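You operate a simulated robot arm through the tools that you are given. There is no shell and no other tool. Be economical: measure what you need, move in short steps, check, and stop when the job is done.

Carry out the task below with a simulated robot arm. There is one attempt and no reset: what you move stays moved.

TASK
Set the bench driver to program 3, run down both inner runner bolts, driver end first, and park it.

It is judged by the outcome, as a careful person would: the job done as asked, and still so three seconds after it is handed in. It fails if anything else is knocked over, pushed out of place, dropped, spilled or broken.

THE ROBOT
A 7-joint arm with a two-finger parallel gripper, fixed in place. Base frame: the origin is at the foot of the arm, x ahead of it, y to its left, z up. Units: mm, rad, N and s.
With the tool pointing down near the work surface it reaches from about 120 to 600 mm from the base axis. Its first joint turns from -1.152 to 1.152 rad. Payload 2.4 kg.
The TCP is the grasp point between the finger pads, 30 mm short of the fingertips. In the tool frame z runs along the fingers and y along their closing line. The gripper opens to 94 mm. The fingers are 28 mm wide and 10 mm thick; the gripper's body (50 by 96 mm) begins 55 mm behind the TCP.
Orientation is told as [roll, pitch, yaw] about the base's x, y, z axes, in that order, counted from this pose: with the fingers straight down and closing along the base's y, the tool's x points along the base's -x, its y along +y and its z along -z.

THE INTERFACE
- The arm moves only by the tool nudge_tool. Its argument "steps" is a list of rows, each a list of 7 numbers: the opening, from 0 (shut) to 1 (fully open), then the shift along the base's x, y, z in units of 150 mm (1.0 is 150 mm), then the turn, a rotation vector about the base's x, y, z in units of 120 degrees (1.0 is 120 degrees). In form: [[jaw, dx, dy, dz, ax, ay, az], ...]. A call has 1 to 10 rows; each row is the pose to reach, as a shift and turn from the pose commanded when the call began. A call with a number of a shift or a turn outside -1 to 1 is refused whole. A row lasts 0.2 s, in which the tool goes at most 50 mm and 0.15 rad; a call with a longer step from one row to the next is refused whole, and so is a gripper value outside its range. Where a pose cannot be reached the arm comes as near as it can. A force on the tool above 60 N (or 10 N above the force at the start of the call, whichever is more), or a blocked arm, ends the call early, and 0.2 s more pass. The fingers move at their own pace (about 153 mm/s each) and stop on an object; they squeeze with about 40 N. The grip force told is the motor's: it shows also when the fingers shut on nothing. Time passes only in rows, and 0.2 s behind the last, so rows that repeat a pose let the fingers close. The reply holds the time, the measured pose of the TCP, the force on the tool along the base axes, the opening and the grip force, in the units named above and with some noise, with the torque about the TCP (base axes, N m) and any sound that the robot's microphone picked up.
- Cameras (640 x 400 px; columns grow to the right, rows downward): "scene" is fixed at [32.8, 465.2, 1452]; the picture's right is [-0.82, -0.57, 0.00], its down [-0.28, 0.40, -0.87] and it looks along [0.50, -0.72, -0.48] (base axes); focal length 337 px, centre (320, 200). "wrist" rides on the gripper at [76, 14, -102] in the tool frame; the picture's right is [-0.18, 0.98, 0.00], its down [-0.75, -0.14, -0.64] and it looks along [-0.63, -0.12, 0.77] (tool axes); focal length 243 px, centre (320, 200). There is no depth. A picture from a camera that has moved, and an enlarged one, comes with that camera's place and axes in the base frame and with its lens.
- get_image(camera): a new picture of that camera. No time passes.
- zoom(camera, box): a new picture of the part [left, top, right, bottom] of that camera's present view, enlarged. No time passes.
- hand_in(): hands the job in; it is judged then, once.

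Work in short steps. Places have to be worked out from the pictures, the camera data and where the tool is seen: move nearer, look again, correct. Check each grasp and each placing, and mend what went wrong. You have 120 turns and 76 pictures in all, those below and enlarged ones among them. Open the gripper and draw the arm clear of the work before you hand the job in, unless the task says otherwise; then end with one line.

The tools are called after ">>>" as name(argument=value, ...) on one line, values as JSON. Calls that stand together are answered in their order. nudge_tool: Moves the arm, as the interface text tells. Its arguments: {"type":"object","properties":{"steps":{"type":"array","items":{"type":"array","items":{"type":"number"}}}},"required":["steps"]} The other tools are called the same way: get_image (camera) takes a picture; zoom (camera, box) takes an enlarged picture of a part of a camera's view; hand_in () hands the job in.

At the start:

```text
clock: 0.0
ee_pos: [416.5, -111.9, 1170.1]
orientation: [0.0, 0.001, 0.0]
force: [-0.2, 0.9, -0.1]
torque: [0.0, -0.02, -0.03]
finger_gap: 94.2
finger_force: 0.1
```

scene: 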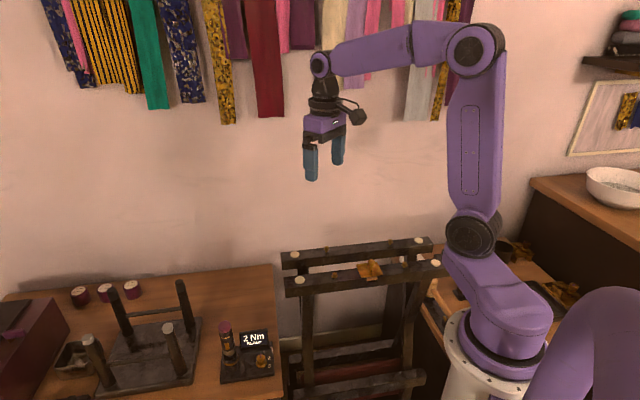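
wrist: 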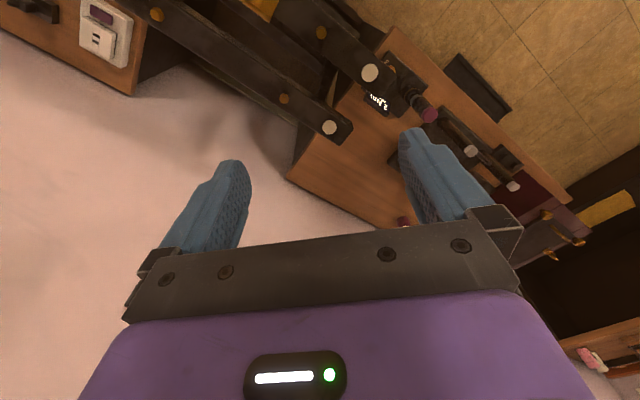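

The scene shows a bench with a driver in a dock beside a display, and a stand-like frame with bolts. I'll zoom in on both.

>>> zoom(camera="scene", box=[180, 300, 300, 400])

>>> zoom(camera="scene", box=[260, 220, 460, 345])

>>> zoom(camera="scene", box=[0, 260, 220, 400])

>>> zoom(camera="scene", box=[400, 220, 600, 345])

```text
4.00 times, centred on (240, 350) of scene
camera zoom: at [32.8, 465.2, 1452.0], right [-0.82, -0.57, 0.0], down [-0.28, 0.4, -0.87], along [0.5, -0.72, -0.48], focal length 1348 px, centre (640, -400)
```

zoom: 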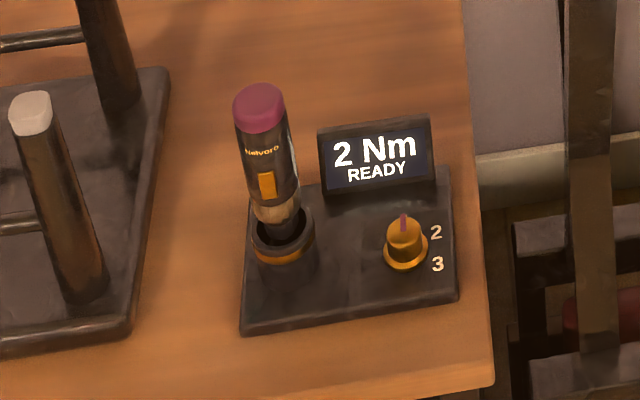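

```text
3.20 times, centred on (360, 282) of scene
camera zoom: at [32.8, 465.2, 1452.0], right [-0.82, -0.57, 0.0], down [-0.28, 0.4, -0.87], along [0.5, -0.72, -0.48], focal length 1078 px, centre (192, -64)
```

zoom: 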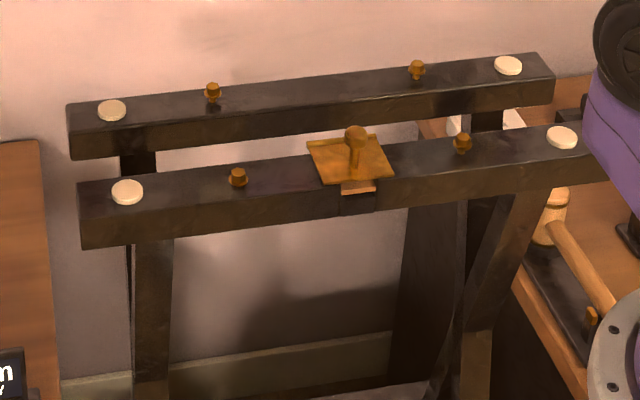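

```text
2.86 times, centred on (110, 330) of scene
camera zoom: at [32.8, 465.2, 1452.0], right [-0.82, -0.57, 0.0], down [-0.28, 0.4, -0.87], along [0.5, -0.72, -0.48], focal length 963 px, centre (920, -171)
```

zoom: 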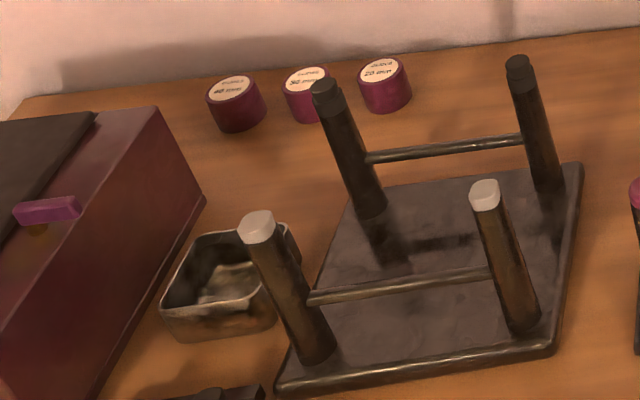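

```text
3.20 times, centred on (500, 282) of scene
camera zoom: at [32.8, 465.2, 1452.0], right [-0.82, -0.57, 0.0], down [-0.28, 0.4, -0.87], along [0.5, -0.72, -0.48], focal length 1078 px, centre (-256, -64)
```

zoom: 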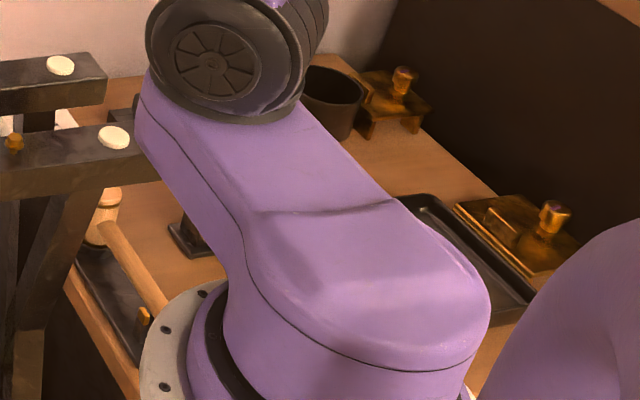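

The frame has two parallel runners (top about z 877), with two bolts each and pads at the ends. The dock sits at about (563,123) and the knob at about (519,54). I'll move towards the dock for a closer look.

>>> nudge_tool(steps=[[1, 0.08, 0.25, -0.1, 0, 0, 0], [1, 0.16, 0.5, -0.25, 0, 0, 0], [1, 0.24, 0.75, -0.4, 0, 0, 0], [1, 0.3, 1, -0.55, 0, 0, 0], [1, 0.3, 1, -0.8, 0, 0, 0], [1, 0.3, 1, -1, 0, 0, 0]])

>>> get_image(camera="wrist")

```text
clock: 1.4
ee_pos: [460.5, 39.2, 1019.4]
orientation: [0.0, -0.001, 0.0]
force: [-0.3, -0.3, 0.0]
torque: [-0.04, 0.01, 0.0]
finger_gap: 93.8
finger_force: 0.2
```

```text
69 pictures are left
camera wrist: at [383.2, 53.6, 1121.1], right [0.18, 0.98, 0.0], down [0.75, -0.14, 0.64], along [0.63, -0.12, -0.77], focal length 243 px, centre (320, 200)
```

wrist: 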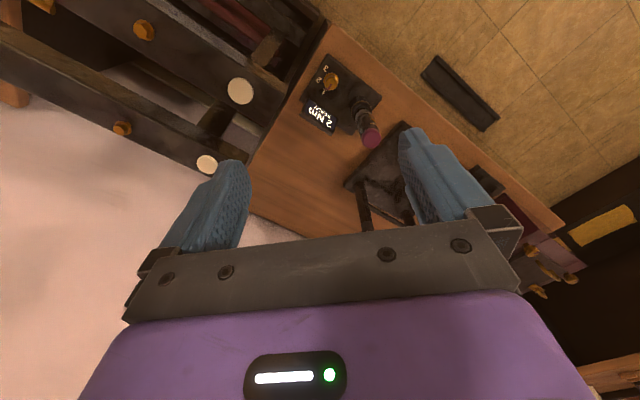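

>>> zoom(camera="wrist", box=[290, 40, 400, 160])

>>> zoom(camera="wrist", box=[0, 0, 340, 200])

```text
3.33 times, centred on (345, 100) of wrist
camera zoom: at [383.2, 53.6, 1121.1], right [0.18, 0.98, 0.0], down [0.75, -0.14, 0.64], along [0.63, -0.12, -0.77], focal length 809 px, centre (237, 533)
```

zoom: 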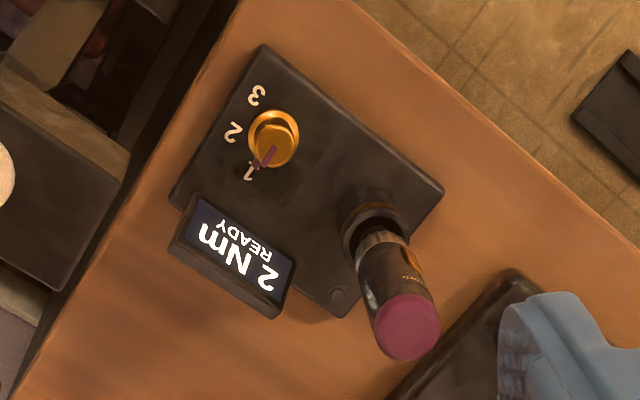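

```text
1.88 times, centred on (170, 100) of wrist
camera zoom: at [383.2, 53.6, 1121.1], right [0.18, 0.98, 0.0], down [0.75, -0.14, 0.64], along [0.63, -0.12, -0.77], focal length 457 px, centre (602, 388)
```

zoom: 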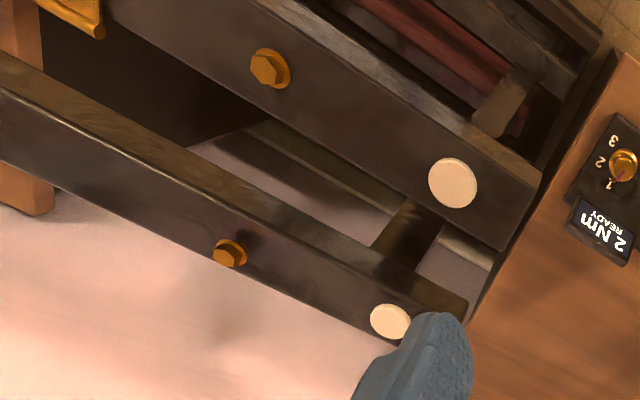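

Seen from the wrist, the knob at about (512,50) points at 1. Program 3 is about 120° clockwise from there. I'll check the arm's pose before I descend beside the runner end.

>>> get_image(camera="scene")

```text
66 pictures are left
```

scene: 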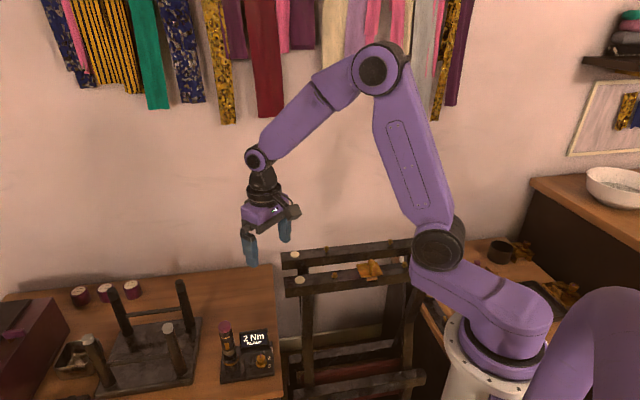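

The forearm rises steeply from the wrist, so it clears the runner. I'll move over the knob at yaw -20°, which keeps the camera away from both runner and driver, and descend part way.

>>> nudge_tool(steps=[[1, 0.12, 0.03, -0.15, 0, 0, -0.06], [1, 0.24, 0.06, -0.35, 0, 0, -0.12], [1, 0.34, 0.08, -0.6, 0, 0, -0.1667], [1, 0.34, 0.08, -0.8, 0, 0, -0.1667], [1, 0.34, 0.08, -1, 0, 0, -0.1667], [1, 0.34, 0.08, -1, 0, 0, -0.1667]])

>>> get_image(camera="wrist")

```text
clock: 2.8
ee_pos: [514.1, 50.0, 867.4]
orientation: [-0.001, 0.0, -0.349]
force: [0.9, -0.4, 1.0]
torque: [0.0, 0.02, -0.01]
finger_gap: 93.8
finger_force: 0.0
```

```text
65 pictures are left
camera wrist: at [445.6, 89.0, 969.3], right [0.51, 0.86, 0.0], down [0.66, -0.39, 0.64], along [0.55, -0.33, -0.77], focal length 243 px, centre (320, 200)
```

wrist: 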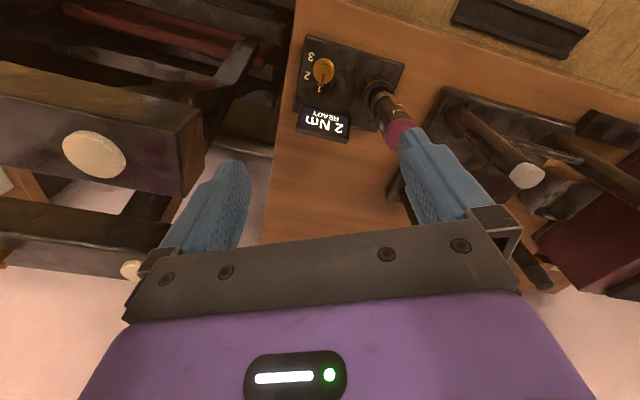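

The knob position agrees at about (514,50). I'll zoom to measure the knob's diameter and height and the display clearance.

>>> zoom(camera="wrist", box=[285, 20, 445, 160])

```text
2.86 times, centred on (365, 90) of wrist
camera zoom: at [445.6, 89.0, 969.3], right [0.51, 0.86, 0.0], down [0.66, -0.39, 0.64], along [0.55, -0.33, -0.77], focal length 693 px, centre (191, 514)
```

zoom: 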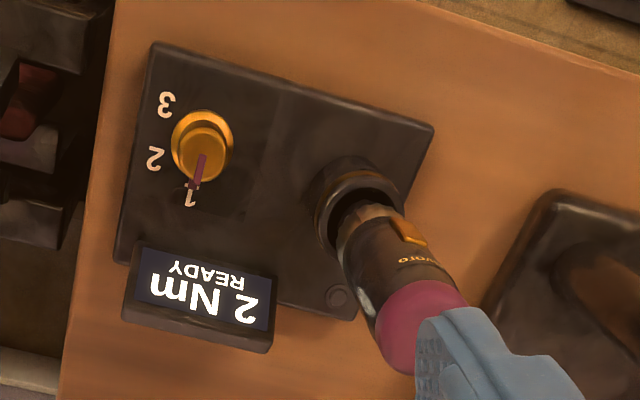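

The knob is about 20 mm across with a pointer ridge, centred near (513.5,53). The display edge is about 55 mm from it. I'll narrow the jaws, turn to yaw -5° and descend.

>>> nudge_tool(steps=[[0.5, 0.01, 0.02, -0.3, 0, 0, 0.06], [0.5, 0.01, 0.02, -0.6, 0, 0, 0.125], [0.5, 0.01, 0.02, -0.85, 0, 0, 0.125], [0.5, 0.01, 0.02, -1, 0, 0, 0.125], [0.5, 0.01, 0.02, -1, 0, 0, 0.125]])

>>> get_image(camera="wrist")

>>> get_image(camera="scene")

```text
clock: 4.0
ee_pos: [514.0, 53.8, 715.4]
orientation: [0.0, -0.001, -0.088]
force: [-0.5, -0.2, -1.0]
torque: [0.03, 0.05, 0.01]
finger_gap: 46.8
finger_force: 0.0
```

```text
63 pictures are left
camera wrist: at [438.9, 73.6, 818.4], right [0.27, 0.96, 0.0], down [0.74, -0.21, 0.64], along [0.62, -0.17, -0.77], focal length 243 px, centre (320, 200)
```

wrist: 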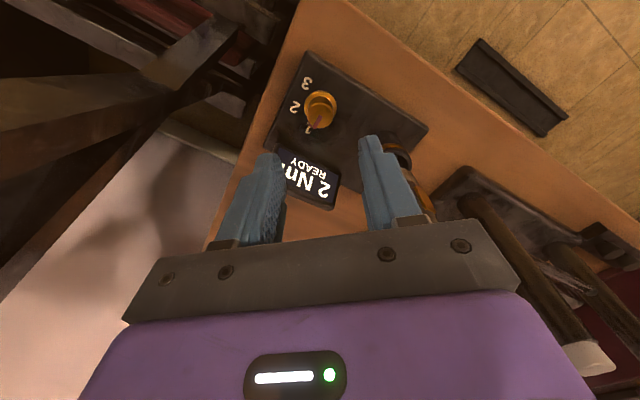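

```text
62 pictures are left
```

scene: 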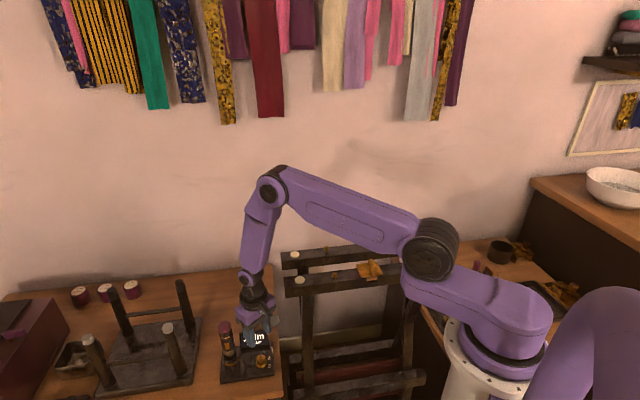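

Good clearance. I'll zoom to refine the knob's location and height from this nearer viewpoint.

>>> zoom(camera="wrist", box=[270, 60, 370, 160])

>>> zoom(camera="scene", box=[200, 300, 300, 390])

```text
4.00 times, centred on (320, 110) of wrist
camera zoom: at [438.9, 73.6, 818.4], right [0.27, 0.96, 0.0], down [0.74, -0.21, 0.64], along [0.62, -0.17, -0.77], focal length 970 px, centre (320, 560)
```

zoom: 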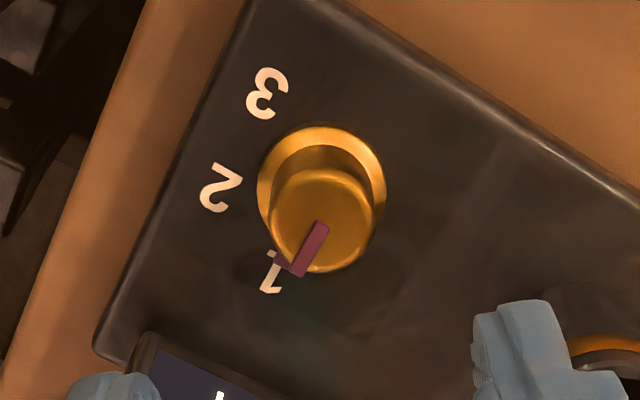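

```text
4.44 times, centred on (250, 345) of scene
camera zoom: at [32.8, 465.2, 1452.0], right [-0.82, -0.57, 0.0], down [-0.28, 0.4, -0.87], along [0.5, -0.72, -0.48], focal length 1497 px, centre (631, -444)
```

zoom: 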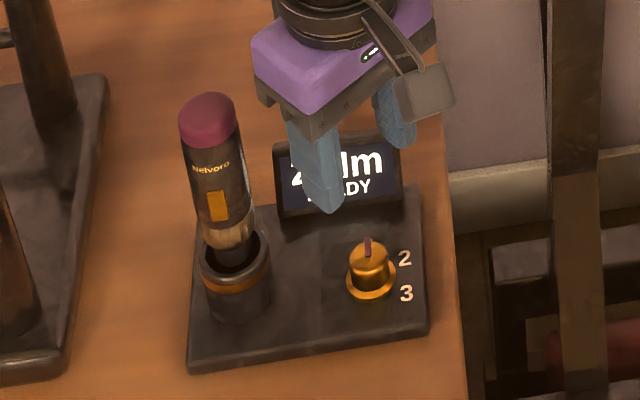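

The knob top is at about z 618 and the flange at about 600, centred near (512,54). I'll lower the tips around the knob.

>>> nudge_tool(steps=[[0.5, -0.008, 0.004, -0.25, 0, 0, 0], [0.5, -0.008, 0.004, -0.42, 0, 0, 0], [0.5, -0.008, 0.004, -0.52, 0, 0, 0], [0.5, -0.008, 0.004, -0.52, 0, 0, 0]])

>>> zoom(camera="wrist", box=[220, 80, 420, 230])

```text
clock: 5.0
ee_pos: [512.6, 52.4, 640.8]
orientation: [0.0, 0.0, -0.086]
force: [-0.6, 0.3, -0.2]
torque: [0.02, -0.01, -0.01]
finger_gap: 47.1
finger_force: 0.0
```

```text
2.67 times, centred on (320, 155) of wrist
camera zoom: at [436.7, 73.6, 742.6], right [0.27, 0.96, 0.0], down [0.74, -0.21, 0.64], along [0.62, -0.17, -0.77], focal length 647 px, centre (320, 320)
```

zoom: 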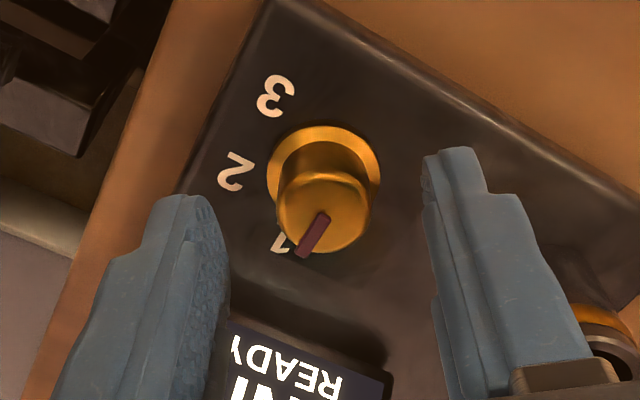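

The knob is centred between the fingers. I'll lower 6 mm and close on it.

>>> nudge_tool(steps=[[0.5, 0, 0, -0.04, 0, 0, 0], [0.15, 0, 0, -0.04, 0, 0, 0], [0.0, 0, 0, -0.04, 0, 0, 0], [0.0, 0, 0, -0.04, 0, 0, 0]])

```text
clock: 6.0
ee_pos: [512.5, 54.6, 636.3]
orientation: [0.001, 0.002, -0.088]
force: [-0.1, 0.2, 0.0]
torque: [-0.01, 0.01, -0.03]
finger_gap: 0.0
finger_force: 33.7
```

The gap reads 0, so the fingers shut on nothing. I'll look.

>>> zoom(camera="wrist", box=[220, 80, 420, 230])

>>> zoom(camera="scene", box=[200, 300, 300, 390])

```text
2.67 times, centred on (320, 155) of wrist
camera zoom: at [436.7, 73.9, 737.6], right [0.27, 0.96, 0.0], down [0.74, -0.21, 0.64], along [0.62, -0.17, -0.77], focal length 647 px, centre (320, 320)
```

zoom: 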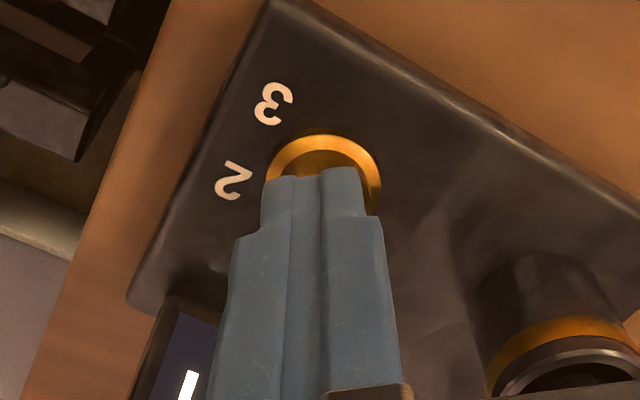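

```text
4.44 times, centred on (250, 345) of scene
camera zoom: at [32.8, 465.2, 1452.0], right [-0.82, -0.57, 0.0], down [-0.28, 0.4, -0.87], along [0.5, -0.72, -0.48], focal length 1497 px, centre (631, -444)
```

zoom: 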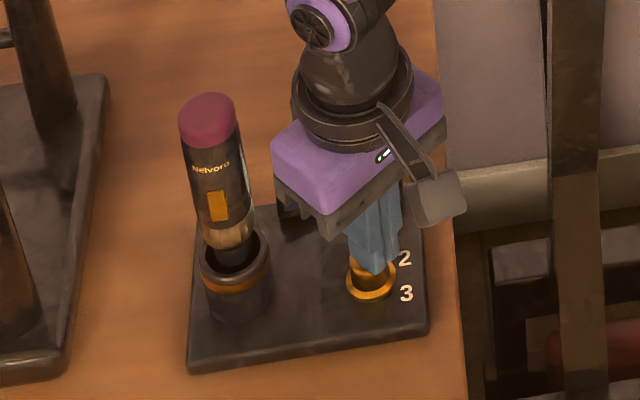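

The tips look to be just above the knob. Triangulating the two wrist views puts its top at about 603–607 and x at about 516. I'll open, shift +3.5 mm in x and lower in small steps.

>>> nudge_tool(steps=[[0.5, 0, 0, 0, 0, 0, 0], [0.5, 0.01, 0, 0, 0, 0, 0], [0.5, 0.023, 0, -0.03, 0, 0, 0], [0.5, 0.023, 0, -0.07, 0, 0, 0], [0.5, 0.023, 0, -0.1, 0, 0, 0], [0.5, 0.023, 0, -0.1, 0, 0, 0]])

>>> zoom(camera="wrist", box=[220, 80, 420, 230])

>>> zoom(camera="scene", box=[200, 300, 300, 390])

```text
clock: 7.4
ee_pos: [517.6, 54.2, 621.8]
orientation: [0.0, 0.0, -0.088]
force: [-0.2, 0.3, 0.4]
torque: [0.0, -0.02, -0.01]
finger_gap: 47.1
finger_force: 0.2
```

```text
2.67 times, centred on (320, 155) of wrist
camera zoom: at [440.7, 74.9, 722.6], right [0.27, 0.96, 0.0], down [0.74, -0.21, 0.64], along [0.62, -0.17, -0.77], focal length 647 px, centre (320, 320)
```

zoom: 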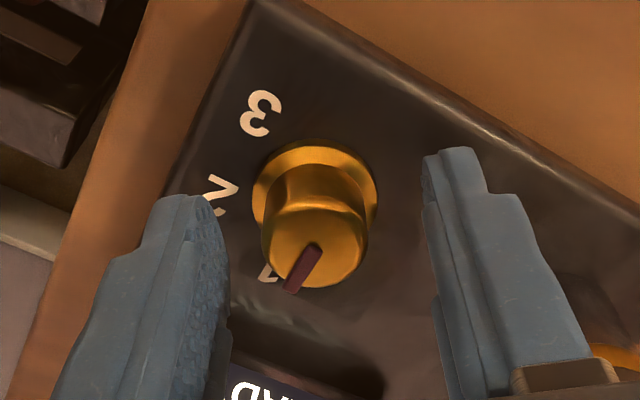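

```text
4.44 times, centred on (250, 345) of scene
camera zoom: at [32.8, 465.2, 1452.0], right [-0.82, -0.57, 0.0], down [-0.28, 0.4, -0.87], along [0.5, -0.72, -0.48], focal length 1497 px, centre (631, -444)
```

zoom: 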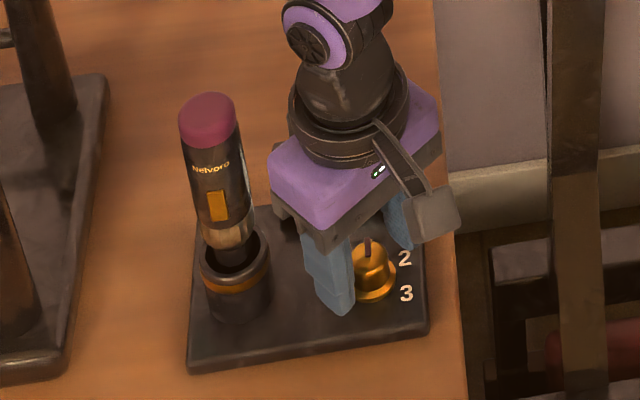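

The knob now lies between the fingers in height, with a small offset. I'll correct x -2.5, y -1.5, z +3 and close.

>>> nudge_tool(steps=[[0.5, -0.017, -0.01, 0.02, 0, 0, 0], [0.3, -0.017, -0.01, 0.02, 0, 0, 0], [0.2, -0.017, -0.01, 0.02, 0, 0, 0], [0.0, -0.017, -0.01, 0.02, 0, 0, 0], [0.0, -0.017, -0.01, 0.02, 0, 0, 0]])

```text
clock: 8.6
ee_pos: [513.8, 51.8, 623.2]
orientation: [-0.001, 0.0, -0.086]
force: [-1.4, -3.9, 0.5]
torque: [-0.09, -0.22, 0.03]
finger_gap: 23.7
finger_force: 45.0
```

Knob gripped (23.7 mm). I'll turn it clockwise by 80°.

>>> nudge_tool(steps=[[0, 0, -0.005, 0, 0, 0, -0.0667], [0, 0, -0.005, 0, 0, 0, -0.1333], [0, 0, -0.005, 0, 0, 0, -0.2], [0, 0, -0.005, 0, 0, 0, -0.2667], [0, 0, -0.005, 0, 0, 0, -0.3333], [0, 0, -0.005, 0, 0, 0, -0.4], [0, 0, -0.005, 0, 0, 0, -0.4667], [0, 0, -0.005, 0, 0, 0, -0.5333], [0, 0, -0.005, 0, 0, 0, -0.6], [0, 0, -0.005, 0, 0, 0, -0.6667]])

>>> get_image(camera="wrist")

>>> zoom(camera="scene", box=[200, 300, 300, 390])

```text
clock: 10.8
ee_pos: [518.1, 58.0, 624.0]
orientation: [0.021, -0.003, -1.475]
force: [28.5, 35.5, -10.5]
torque: [0.67, -0.66, 0.2]
finger_gap: 23.7
finger_force: 44.9
```

```text
54 pictures are left
camera wrist: at [523.5, 134.5, 726.7], right [1.0, -0.09, 0.02], down [-0.08, -0.76, 0.64], along [-0.04, -0.64, -0.77], focal length 243 px, centre (320, 200)
```

wrist: 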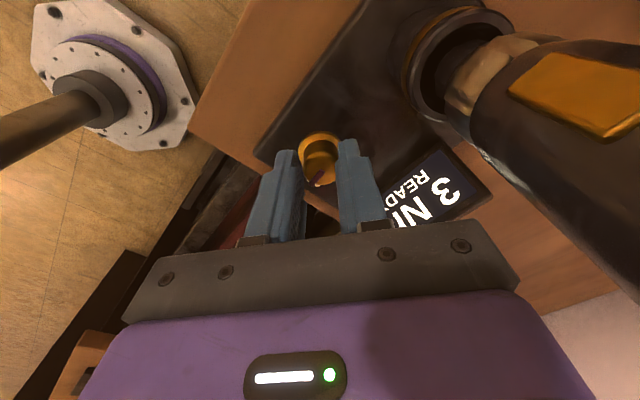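

```text
4.44 times, centred on (250, 345) of scene
camera zoom: at [33.5, 465.8, 1451.8], right [-0.82, -0.57, 0.0], down [-0.28, 0.4, -0.87], along [0.5, -0.72, -0.48], focal length 1497 px, centre (631, -444)
```

zoom: 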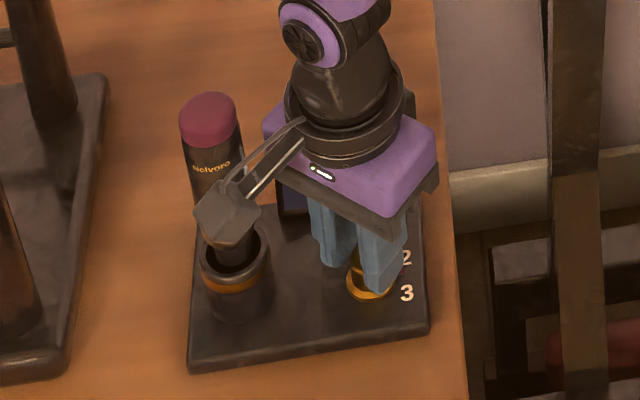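

The display now reads 3 N·m (program 2), but side load built up. Fitting the rotation puts the true knob axis at about (519.6,52.3), so my grip was off-centre. I'll relieve the load, open, recentre and start turning back for a second bite.

>>> nudge_tool(steps=[[0, 0.029, 0.04, 0, 0, 0, 0], [0.5, 0.029, 0.04, 0, 0, 0, 0], [0.5, 0.029, 0.04, 0, 0, 0, 0], [0.5, 0.039, 0.006, 0.0, 0, 0, 0.06], [0.5, 0.039, 0.006, 0.0, 0, 0, 0.12], [0.5, 0.039, 0.006, 0.0, 0, 0, 0.18], [0.5, 0.039, 0.006, 0.0, 0, 0, 0.24], [0.5, 0.039, 0.006, 0, 0, 0, 0.3], [0.5, 0.039, 0.006, 0, 0, 0, 0.36], [0.5, 0.039, 0.006, 0, 0, 0, 0.42]])

>>> get_image(camera="wrist")

```text
clock: 13.0
ee_pos: [520.6, 53.8, 623.5]
orientation: [-0.001, 0.001, -0.603]
force: [0.3, 0.6, -0.6]
torque: [0.01, 0.02, 0.05]
finger_gap: 47.0
finger_force: 0.1
```

```text
52 pictures are left
camera wrist: at [463.1, 107.5, 724.7], right [0.71, 0.71, 0.0], down [0.54, -0.54, 0.64], along [0.45, -0.45, -0.77], focal length 243 px, centre (320, 200)
```

wrist: 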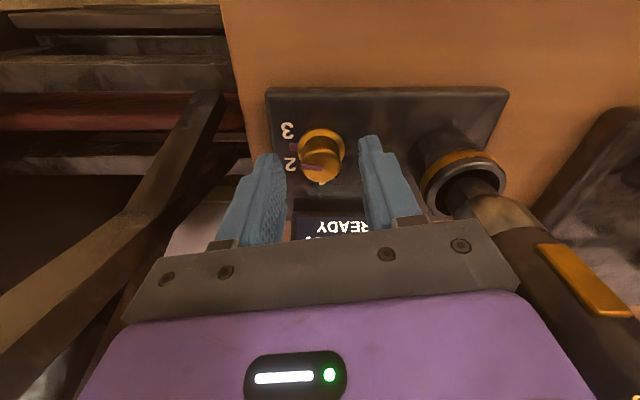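

Clear of everything, with the pointer at 2. I'll rotate on to yaw +30°.

>>> nudge_tool(steps=[[0.5, 0, 0, 0, 0, 0, 0.065], [0.5, 0, 0, 0, 0, 0, 0.13], [0.5, 0, 0, 0, 0, 0, 0.195], [0.5, 0, 0, 0, 0, 0, 0.26], [0.5, 0, 0, 0, 0, 0, 0.325], [0.5, 0, 0, 0, 0, 0, 0.39], [0.5, 0, 0, 0, 0, 0, 0.46], [0.5, 0, 0, 0, 0, 0, 0.538]])

>>> get_image(camera="wrist")

```text
refused: row 8 steps farther than a row can; nothing moved
```

```text
51 pictures are left
camera wrist: at [463.1, 107.5, 724.7], right [0.71, 0.71, 0.0], down [0.54, -0.54, 0.64], along [0.45, -0.45, -0.77], focal length 243 px, centre (320, 200)
```

wrist: 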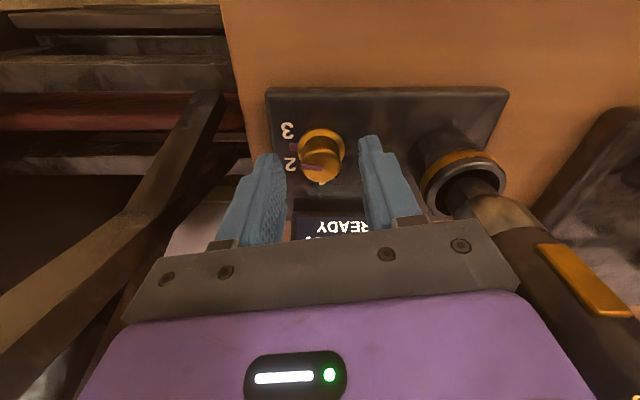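

The last row was too long. I'm repeating the turn with even steps.

>>> nudge_tool(steps=[[0.5, 0, 0, 0, 0, 0, 0.06], [0.5, 0, 0, 0, 0, 0, 0.12], [0.5, 0, 0, 0, 0, 0, 0.18], [0.5, 0, 0, 0, 0, 0, 0.24], [0.5, 0, 0, 0, 0, 0, 0.3], [0.5, 0, 0, 0, 0, 0, 0.36], [0.5, 0, 0, 0, 0, 0, 0.42], [0.5, 0, 0, 0, 0, 0, 0.48], [0.5, 0, 0, 0, 0, 0, 0.538]])

>>> zoom(camera="wrist", box=[220, 80, 420, 230])

```text
clock: 15.0
ee_pos: [518.6, 53.2, 625.3]
orientation: [0.002, 0.0, 0.525]
force: [-0.3, -0.5, -0.3]
torque: [-0.01, 0.01, 0.0]
finger_gap: 47.0
finger_force: 0.1
```

```text
2.67 times, centred on (320, 155) of wrist
camera zoom: at [444.6, 26.7, 725.6], right [-0.33, 0.94, 0.0], down [0.72, 0.26, 0.64], along [0.61, 0.21, -0.77], focal length 647 px, centre (320, 320)
```

zoom: 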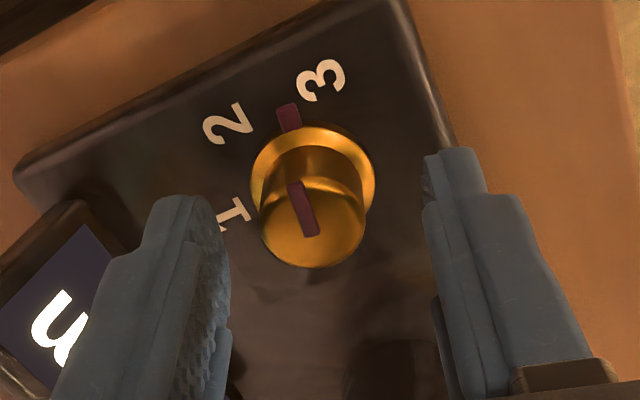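

The pointer is now between 2 and 3, with roughly 20–40° left. I'll grip again with a small y correction.

>>> nudge_tool(steps=[[0.5, 0.003, -0.012, 0, 0, 0, 0], [0.3, 0.003, -0.012, 0, 0, 0, 0], [0.15, 0.003, -0.012, 0, 0, 0, 0], [0, 0.003, -0.012, 0, 0, 0, 0], [0, 0.003, -0.012, 0, 0, 0, 0]])

```text
clock: 16.2
ee_pos: [519.4, 50.2, 623.4]
orientation: [-0.001, -0.001, 0.523]
force: [0.1, -0.2, 0.1]
torque: [-0.03, 0.03, -0.02]
finger_gap: 23.5
finger_force: 45.0
```

Clean grip with no side load. I'll turn -30° and look.

>>> nudge_tool(steps=[[0, 0, 0, 0, 0, 0, -0.0625], [0, 0, 0, 0, 0, 0, -0.125], [0, 0, 0, 0, 0, 0, -0.1875], [0, 0, 0, 0, 0, 0, -0.25], [0, 0, 0, 0, 0, 0, -0.25]])

>>> get_image(camera="wrist")

```text
clock: 17.4
ee_pos: [520.3, 51.4, 623.6]
orientation: [-0.001, 0.0, 0.0]
force: [-3.3, 6.7, 3.2]
torque: [0.15, 0.06, 0.5]
finger_gap: 23.5
finger_force: 45.0
```

```text
49 pictures are left
camera wrist: at [442.4, 65.7, 725.4], right [0.18, 0.98, 0.0], down [0.75, -0.14, 0.64], along [0.63, -0.12, -0.77], focal length 243 px, centre (320, 200)
```

wrist: 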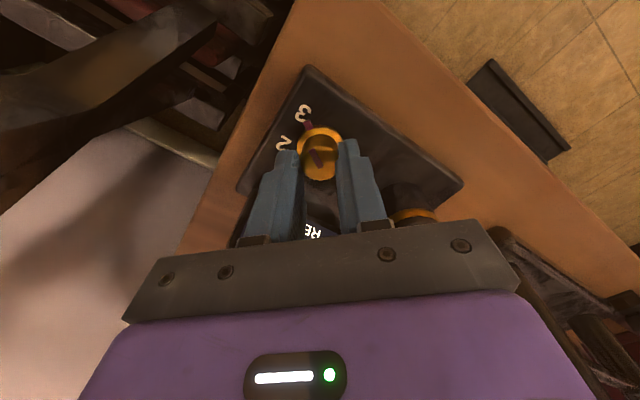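

>>> zoom(camera="wrist", box=[250, 80, 390, 180])

>>> zoom(camera="scene", box=[200, 300, 300, 390])

```text
4.00 times, centred on (320, 130) of wrist
camera zoom: at [442.4, 65.7, 725.4], right [0.18, 0.98, 0.0], down [0.75, -0.14, 0.64], along [0.63, -0.12, -0.77], focal length 970 px, centre (320, 480)
```

zoom: 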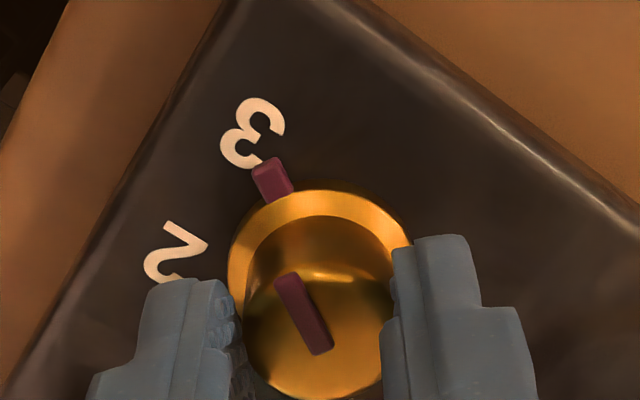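

```text
4.44 times, centred on (250, 345) of scene
camera zoom: at [32.7, 465.3, 1452.0], right [-0.82, -0.57, 0.0], down [-0.28, 0.4, -0.87], along [0.5, -0.72, -0.48], focal length 1497 px, centre (631, -444)
```

zoom: 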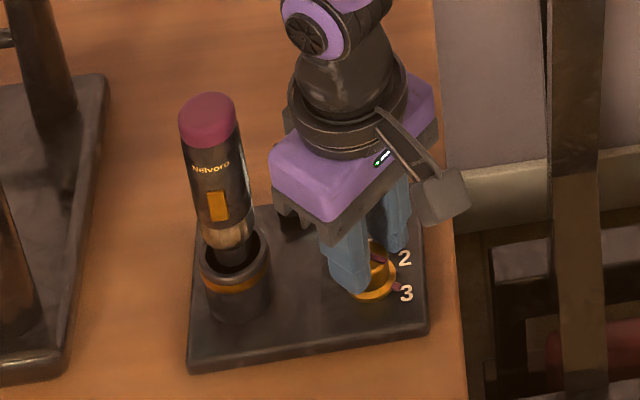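

The pointer lines up with 3. I'll open, rise and read the display.

>>> nudge_tool(steps=[[0.5, 0, 0, 0, 0, 0, 0], [0.5, 0, 0, 0, 0, 0, 0], [0.5, 0, 0, 0.1, 0, 0, -0.05], [0.5, 0, 0, 0.3, 0, 0, -0.1], [0.5, 0, 0, 0.6, 0, 0, -0.1667], [0.5, 0, 0, 0.8, 0, 0, -0.1667], [0.5, 0, 0, 1, 0, 0, -0.1667]])

>>> get_image(camera="wrist")

```text
clock: 19.0
ee_pos: [517.2, 48.5, 775.0]
orientation: [0.0, 0.0, -0.351]
force: [-0.4, 0.4, -0.5]
torque: [-0.04, -0.01, 0.01]
finger_gap: 46.9
finger_force: 0.1
```

```text
46 pictures are left
camera wrist: at [450.3, 88.2, 876.8], right [0.51, 0.86, 0.0], down [0.66, -0.39, 0.64], along [0.55, -0.33, -0.77], focal length 243 px, centre (320, 200)
```

wrist: 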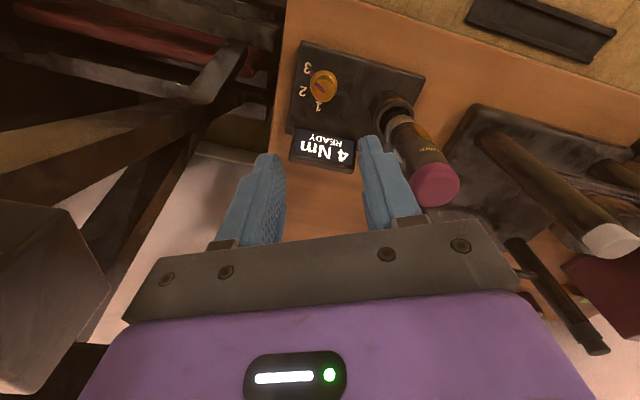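

The display shows 4 Nm, READY, so the program is at 3. Before grasping the driver I'll look closely at it and at the bolts.

>>> zoom(camera="scene", box=[210, 312, 260, 376])

>>> zoom(camera="scene", box=[280, 235, 370, 300])

>>> zoom(camera="scene", box=[360, 225, 450, 290])

```text
6.25 times, centred on (235, 344) of scene
camera zoom: at [32.8, 465.2, 1452.0], right [-0.82, -0.57, 0.0], down [-0.28, 0.4, -0.87], along [0.5, -0.72, -0.48], focal length 2106 px, centre (851, -700)
```

zoom: 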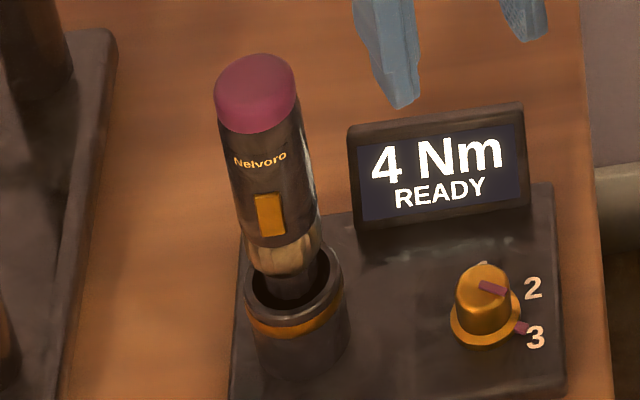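

```text
6.15 times, centred on (325, 268) of scene
camera zoom: at [32.8, 465.2, 1452.0], right [-0.82, -0.57, 0.0], down [-0.28, 0.4, -0.87], along [0.5, -0.72, -0.48], focal length 2073 px, centre (289, -215)
```

zoom: 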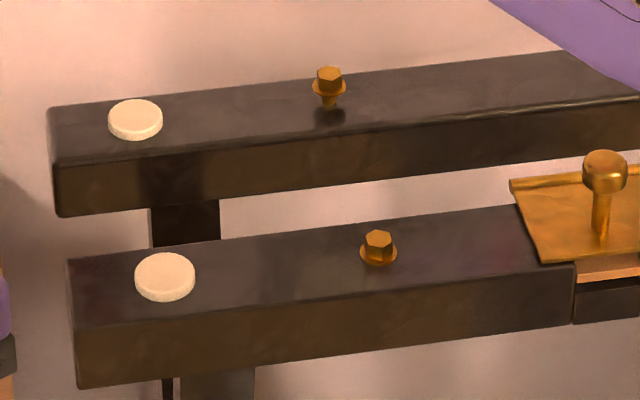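

```text
6.15 times, centred on (405, 258) of scene
camera zoom: at [32.8, 465.2, 1452.0], right [-0.82, -0.57, 0.0], down [-0.28, 0.4, -0.87], along [0.5, -0.72, -0.48], focal length 2073 px, centre (-203, -154)
```

zoom: 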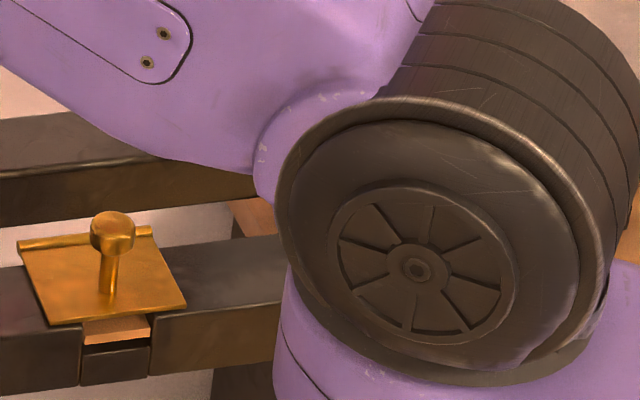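

The driver-end bolt on the wall-side runner stands proud, while the near runner's looks seated. I need the far-end bolts too, so I'll rise for an unobstructed look.

>>> nudge_tool(steps=[[0.5, 0, 0, 0.3, 0, 0, 0], [0.5, 0, 0, 0.6, 0, 0, 0.0], [0.5, -0.1, 0, 0.9, 0, 0, 0.05], [0.5, -0.3, 0, 1, 0, 0, 0.1], [0.5, -0.5, -0.2, 1, 0, 0, 0.1667], [0.5, -0.6, -0.5, 1, 0, 0, 0.1667], [0.5, -0.6, -0.8, 1, 0, 0, 0.1667], [0.5, -0.6, -1, 1, 0, 0, 0.1667]])

>>> nudge_tool(steps=[[0.5, 0, -0.1, 0.3, 0, 0, 0], [0.5, 0, -0.2, 0.6, 0, 0, 0.0], [0.5, 0, -0.3, 0.9, 0, 0, 0], [0.5, 0, -0.3, 1, 0, 0, 0]])

>>> zoom(camera="scene", box=[360, 225, 450, 290])

>>> get_image(camera="wrist")

```text
clock: 20.8
ee_pos: [426.8, -98.3, 927.1]
orientation: [0.0, 0.001, 0.0]
force: [0.3, 0.5, 0.1]
torque: [0.04, -0.01, -0.02]
finger_gap: 47.0
finger_force: 0.0
```

```text
clock: 21.8
ee_pos: [429.2, -145.7, 1075.1]
orientation: [0.001, -0.001, -0.001]
force: [0.1, 0.4, 0.0]
torque: [0.02, 0.01, 0.03]
finger_gap: 47.1
finger_force: 0.1
```

```text
6.15 times, centred on (405, 258) of scene
camera zoom: at [32.8, 465.2, 1452.0], right [-0.82, -0.57, 0.0], down [-0.28, 0.4, -0.87], along [0.5, -0.72, -0.48], focal length 2073 px, centre (-203, -154)
```

zoom: 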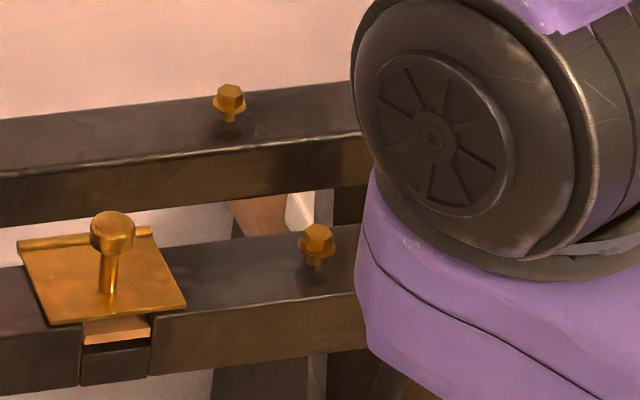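

```text
41 pictures are left
camera wrist: at [352.3, -131.1, 1177.2], right [0.18, 0.98, 0.0], down [0.75, -0.14, 0.64], along [0.63, -0.12, -0.77], focal length 243 px, centre (320, 200)
```

wrist: 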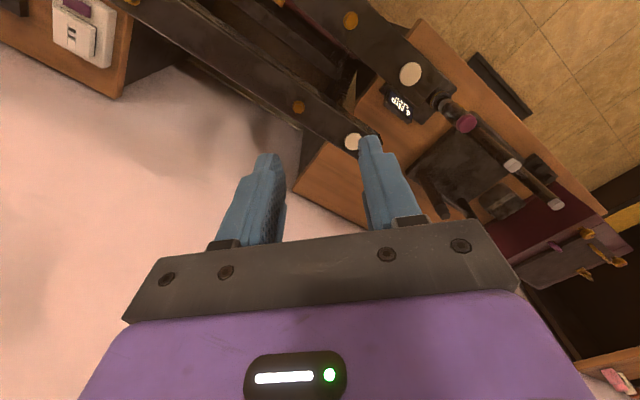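

Three bolts stand proud (both on the wall-side runner, plus the far end of the near one). I'll look very closely at the near runner's driver-end bolt, and at the other fixtures for clues about which runner is "inner".

>>> zoom(camera="scene", box=[325, 260, 349, 275])

>>> zoom(camera="scene", box=[265, 230, 465, 400])

```text
16.00 times, centred on (337, 268) of scene
camera zoom: at [32.8, 465.2, 1452.0], right [-0.82, -0.57, 0.0], down [-0.28, 0.4, -0.87], along [0.5, -0.72, -0.48], focal length 5390 px, centre (48, -880)
```

zoom: 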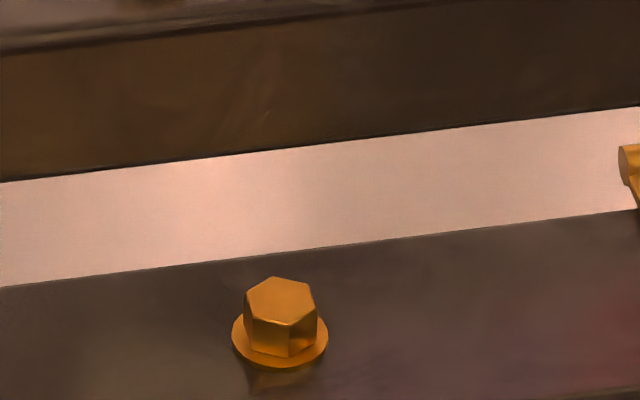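

```text
2.35 times, centred on (365, 315) of scene
camera zoom: at [32.8, 465.2, 1452.0], right [-0.82, -0.57, 0.0], down [-0.28, 0.4, -0.87], along [0.5, -0.72, -0.48], focal length 793 px, centre (214, -71)
```

zoom: 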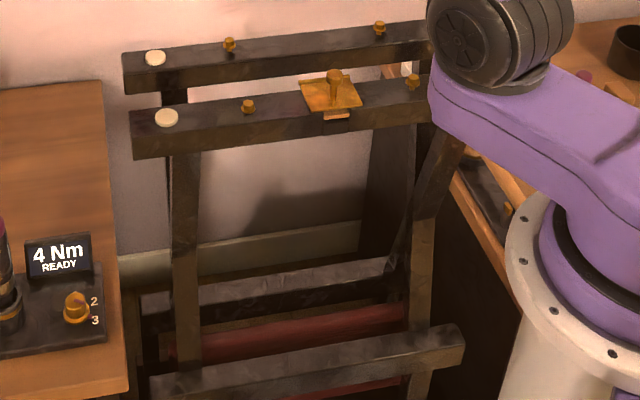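

From this angle a small gap under that bolt's washer would be hidden. I'll bring the wrist camera in with a shallower tilt to judge it.

>>> nudge_tool(steps=[[1, -0.25, 0.15, 0, 0, -0.06, 0], [1, -0.5, 0.3, 0, 0, -0.12, 0], [1, -0.7, 0.45, 0, 0, -0.18, 0], [1, -0.93, 0.57, -0.2, 0, -0.25, 0], [1, -0.93, 0.57, -0.5, 0, -0.25, 0], [1, -0.93, 0.57, -0.75, 0, -0.25, 0], [1, -0.93, 0.57, -0.75, 0, -0.25, 0]])

>>> get_image(camera="wrist")

```text
clock: 23.4
ee_pos: [300.0, -44.8, 960.0]
orientation: [-0.001, -0.524, 0.065]
force: [-4.0, -4.1, 1.0]
torque: [0.35, -0.3, 0.16]
finger_gap: 94.2
finger_force: 0.1
out of reach, approached as far as the arm can: row 3
```

```text
38 pictures are left
camera wrist: at [182.4, -38.9, 1010.6], right [0.09, 0.99, 0.09], down [0.34, -0.12, 0.93], along [0.94, -0.06, -0.35], focal length 243 px, centre (320, 200)
```

wrist: 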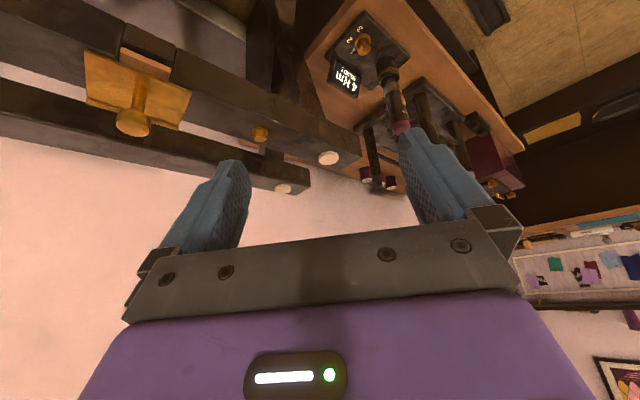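

>>> zoom(camera="wrist", box=[235, 115, 285, 150])

>>> zoom(camera="wrist", box=[0, 30, 370, 200])

```text
11.43 times, centred on (260, 132) of wrist
camera zoom: at [182.4, -38.9, 1010.6], right [0.09, 0.99, 0.09], down [0.34, -0.12, 0.93], along [0.94, -0.06, -0.35], focal length 2773 px, centre (1006, 971)
```

zoom: 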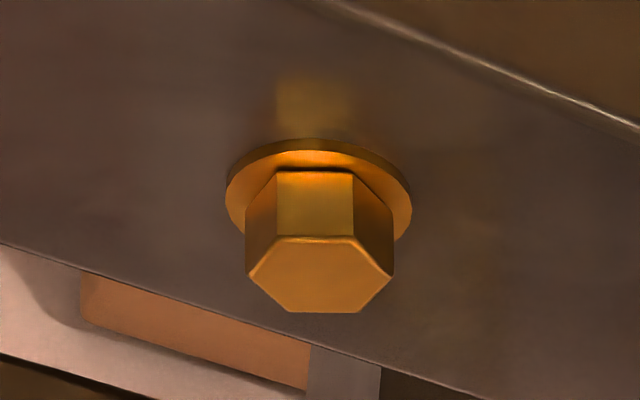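

```text
1.73 times, centred on (185, 115) of wrist
camera zoom: at [182.4, -38.9, 1010.6], right [0.09, 0.99, 0.09], down [0.34, -0.12, 0.93], along [0.94, -0.06, -0.35], focal length 420 px, centre (554, 347)
```

zoom: 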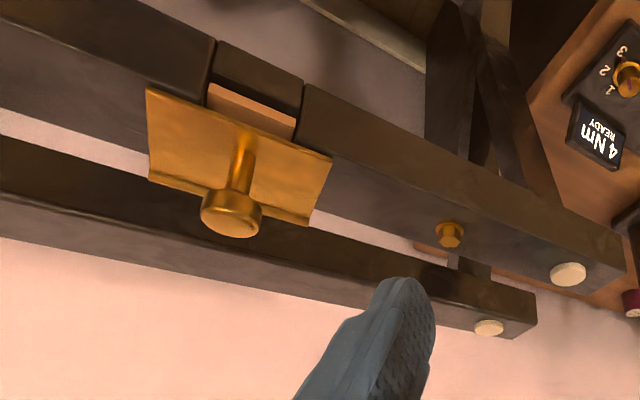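

That bolt is fully seated, washer flush, so the near runner already has one finished bolt. Only the wall-side runner has both bolts up, so I take that as the inner runner. I'll level the tool and travel to the driver.

>>> nudge_tool(steps=[[1, 0.1, 0.1, 0.1, 0, 0.06, 0], [1, 0.3, 0.3, 0.1, 0, 0.12, 0], [1, 0.5, 0.5, 0.1, 0, 0.18, 0], [1, 0.7, 0.7, 0.1, 0, 0.25, 0], [1, 0.9, 0.85, 0.1, 0, 0.25, 0], [1, 1, 1, 0.1, 0, 0.25, 0], [1, 1, 1, 0.1, 0, 0.25, 0]])

>>> nudge_tool(steps=[[1, 0.1, 0.08, 0, 0, 0, -0.06], [1, 0.3, 0.14, 0, 0, 0, -0.12], [1, 0.5, 0.14, -0.15, 0, 0, -0.18], [1, 0.6, 0.14, -0.3, 0, 0, -0.24], [1, 0.7, 0.14, -0.4, 0, 0, -0.3], [1, 0.77, 0.14, -0.5, 0, 0, -0.36], [1, 0.8, 0.14, -0.6, 0, 0, -0.375], [1, 0.8, 0.14, -0.6, 0, 0, -0.375]])

>>> get_image(camera="wrist")

```text
clock: 25.0
ee_pos: [437.9, 93.3, 971.6]
orientation: [0.002, 0.001, -0.001]
force: [0.7, 0.9, -0.1]
torque: [0.02, 0.04, -0.02]
finger_gap: 94.1
finger_force: 0.1
```

```text
clock: 26.8
ee_pos: [559.2, 112.4, 883.2]
orientation: [0.0, 0.002, -0.788]
force: [0.7, -0.1, 0.3]
torque: [0.02, -0.01, -0.02]
finger_gap: 93.8
finger_force: 0.0
```

```text
35 pictures are left
camera wrist: at [514.6, 176.4, 986.3], right [0.83, 0.56, 0.0], down [0.43, -0.63, 0.64], along [0.36, -0.53, -0.77], focal length 243 px, centre (320, 200)
```

wrist: 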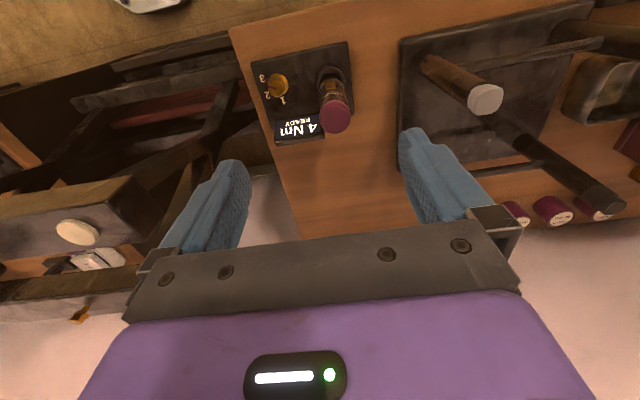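

I'll shift over the driver's estimated axis (571,110) at a safe height and look again.

>>> nudge_tool(steps=[[1, 0.08, -0.015, -0.1, 0, 0, 0], [1, 0.08, -0.015, -0.2, 0, 0, 0], [1, 0.08, -0.015, -0.2, 0, 0, 0]])

>>> zoom(camera="wrist", box=[200, 20, 440, 200])

```text
clock: 27.6
ee_pos: [570.3, 109.7, 853.6]
orientation: [0.002, -0.002, -0.786]
force: [-0.1, 0.8, -0.5]
torque: [-0.01, 0.01, 0.01]
finger_gap: 94.2
finger_force: 0.1
```

```text
2.22 times, centred on (320, 110) of wrist
camera zoom: at [526.0, 173.4, 956.1], right [0.83, 0.56, 0.0], down [0.43, -0.63, 0.64], along [0.36, -0.53, -0.77], focal length 539 px, centre (320, 400)
```

zoom: 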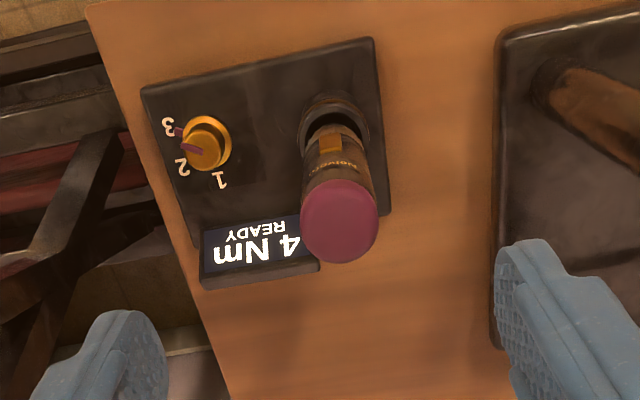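

Combining the views puts the driver axis near (578,111) with its top at about 752. I'll shift and lower partway to check.

>>> nudge_tool(steps=[[1, 0.05, 0.01, -0.15, 0, 0, 0], [1, 0.05, 0.01, -0.3, 0, 0, 0], [1, 0.05, 0.01, -0.4, 0, 0, 0], [1, 0.05, 0.01, -0.4, 0, 0, 0]])

>>> get_image(camera="wrist")

>>> zoom(camera="scene", box=[190, 270, 290, 376])

```text
clock: 28.6
ee_pos: [579.7, 109.9, 797.0]
orientation: [0.0, 0.0, -0.786]
force: [0.3, 0.1, 0.2]
torque: [0.0, -0.03, 0.01]
finger_gap: 93.8
finger_force: 0.0
```

```text
33 pictures are left
camera wrist: at [535.1, 174.2, 898.6], right [0.83, 0.56, 0.0], down [0.43, -0.63, 0.64], along [0.36, -0.53, -0.77], focal length 243 px, centre (320, 200)
```

wrist: 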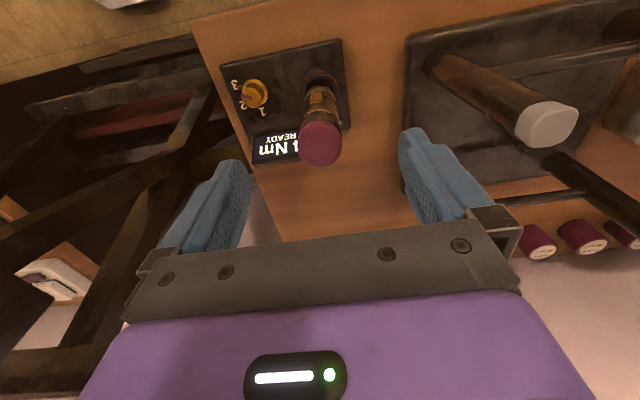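

```text
3.77 times, centred on (240, 323) of scene
camera zoom: at [32.8, 465.2, 1452.0], right [-0.82, -0.57, 0.0], down [-0.28, 0.4, -0.87], along [0.5, -0.72, -0.48], focal length 1271 px, centre (622, -264)
```

zoom: 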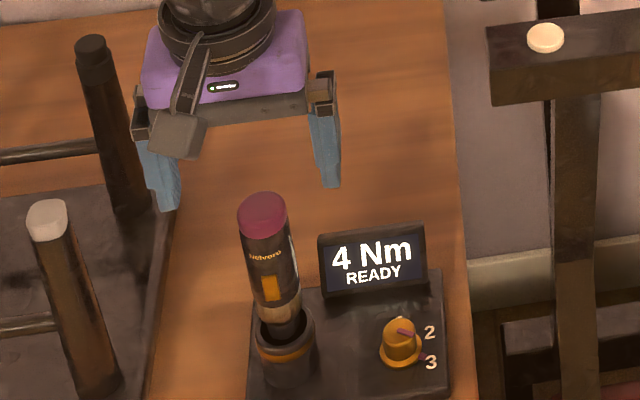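

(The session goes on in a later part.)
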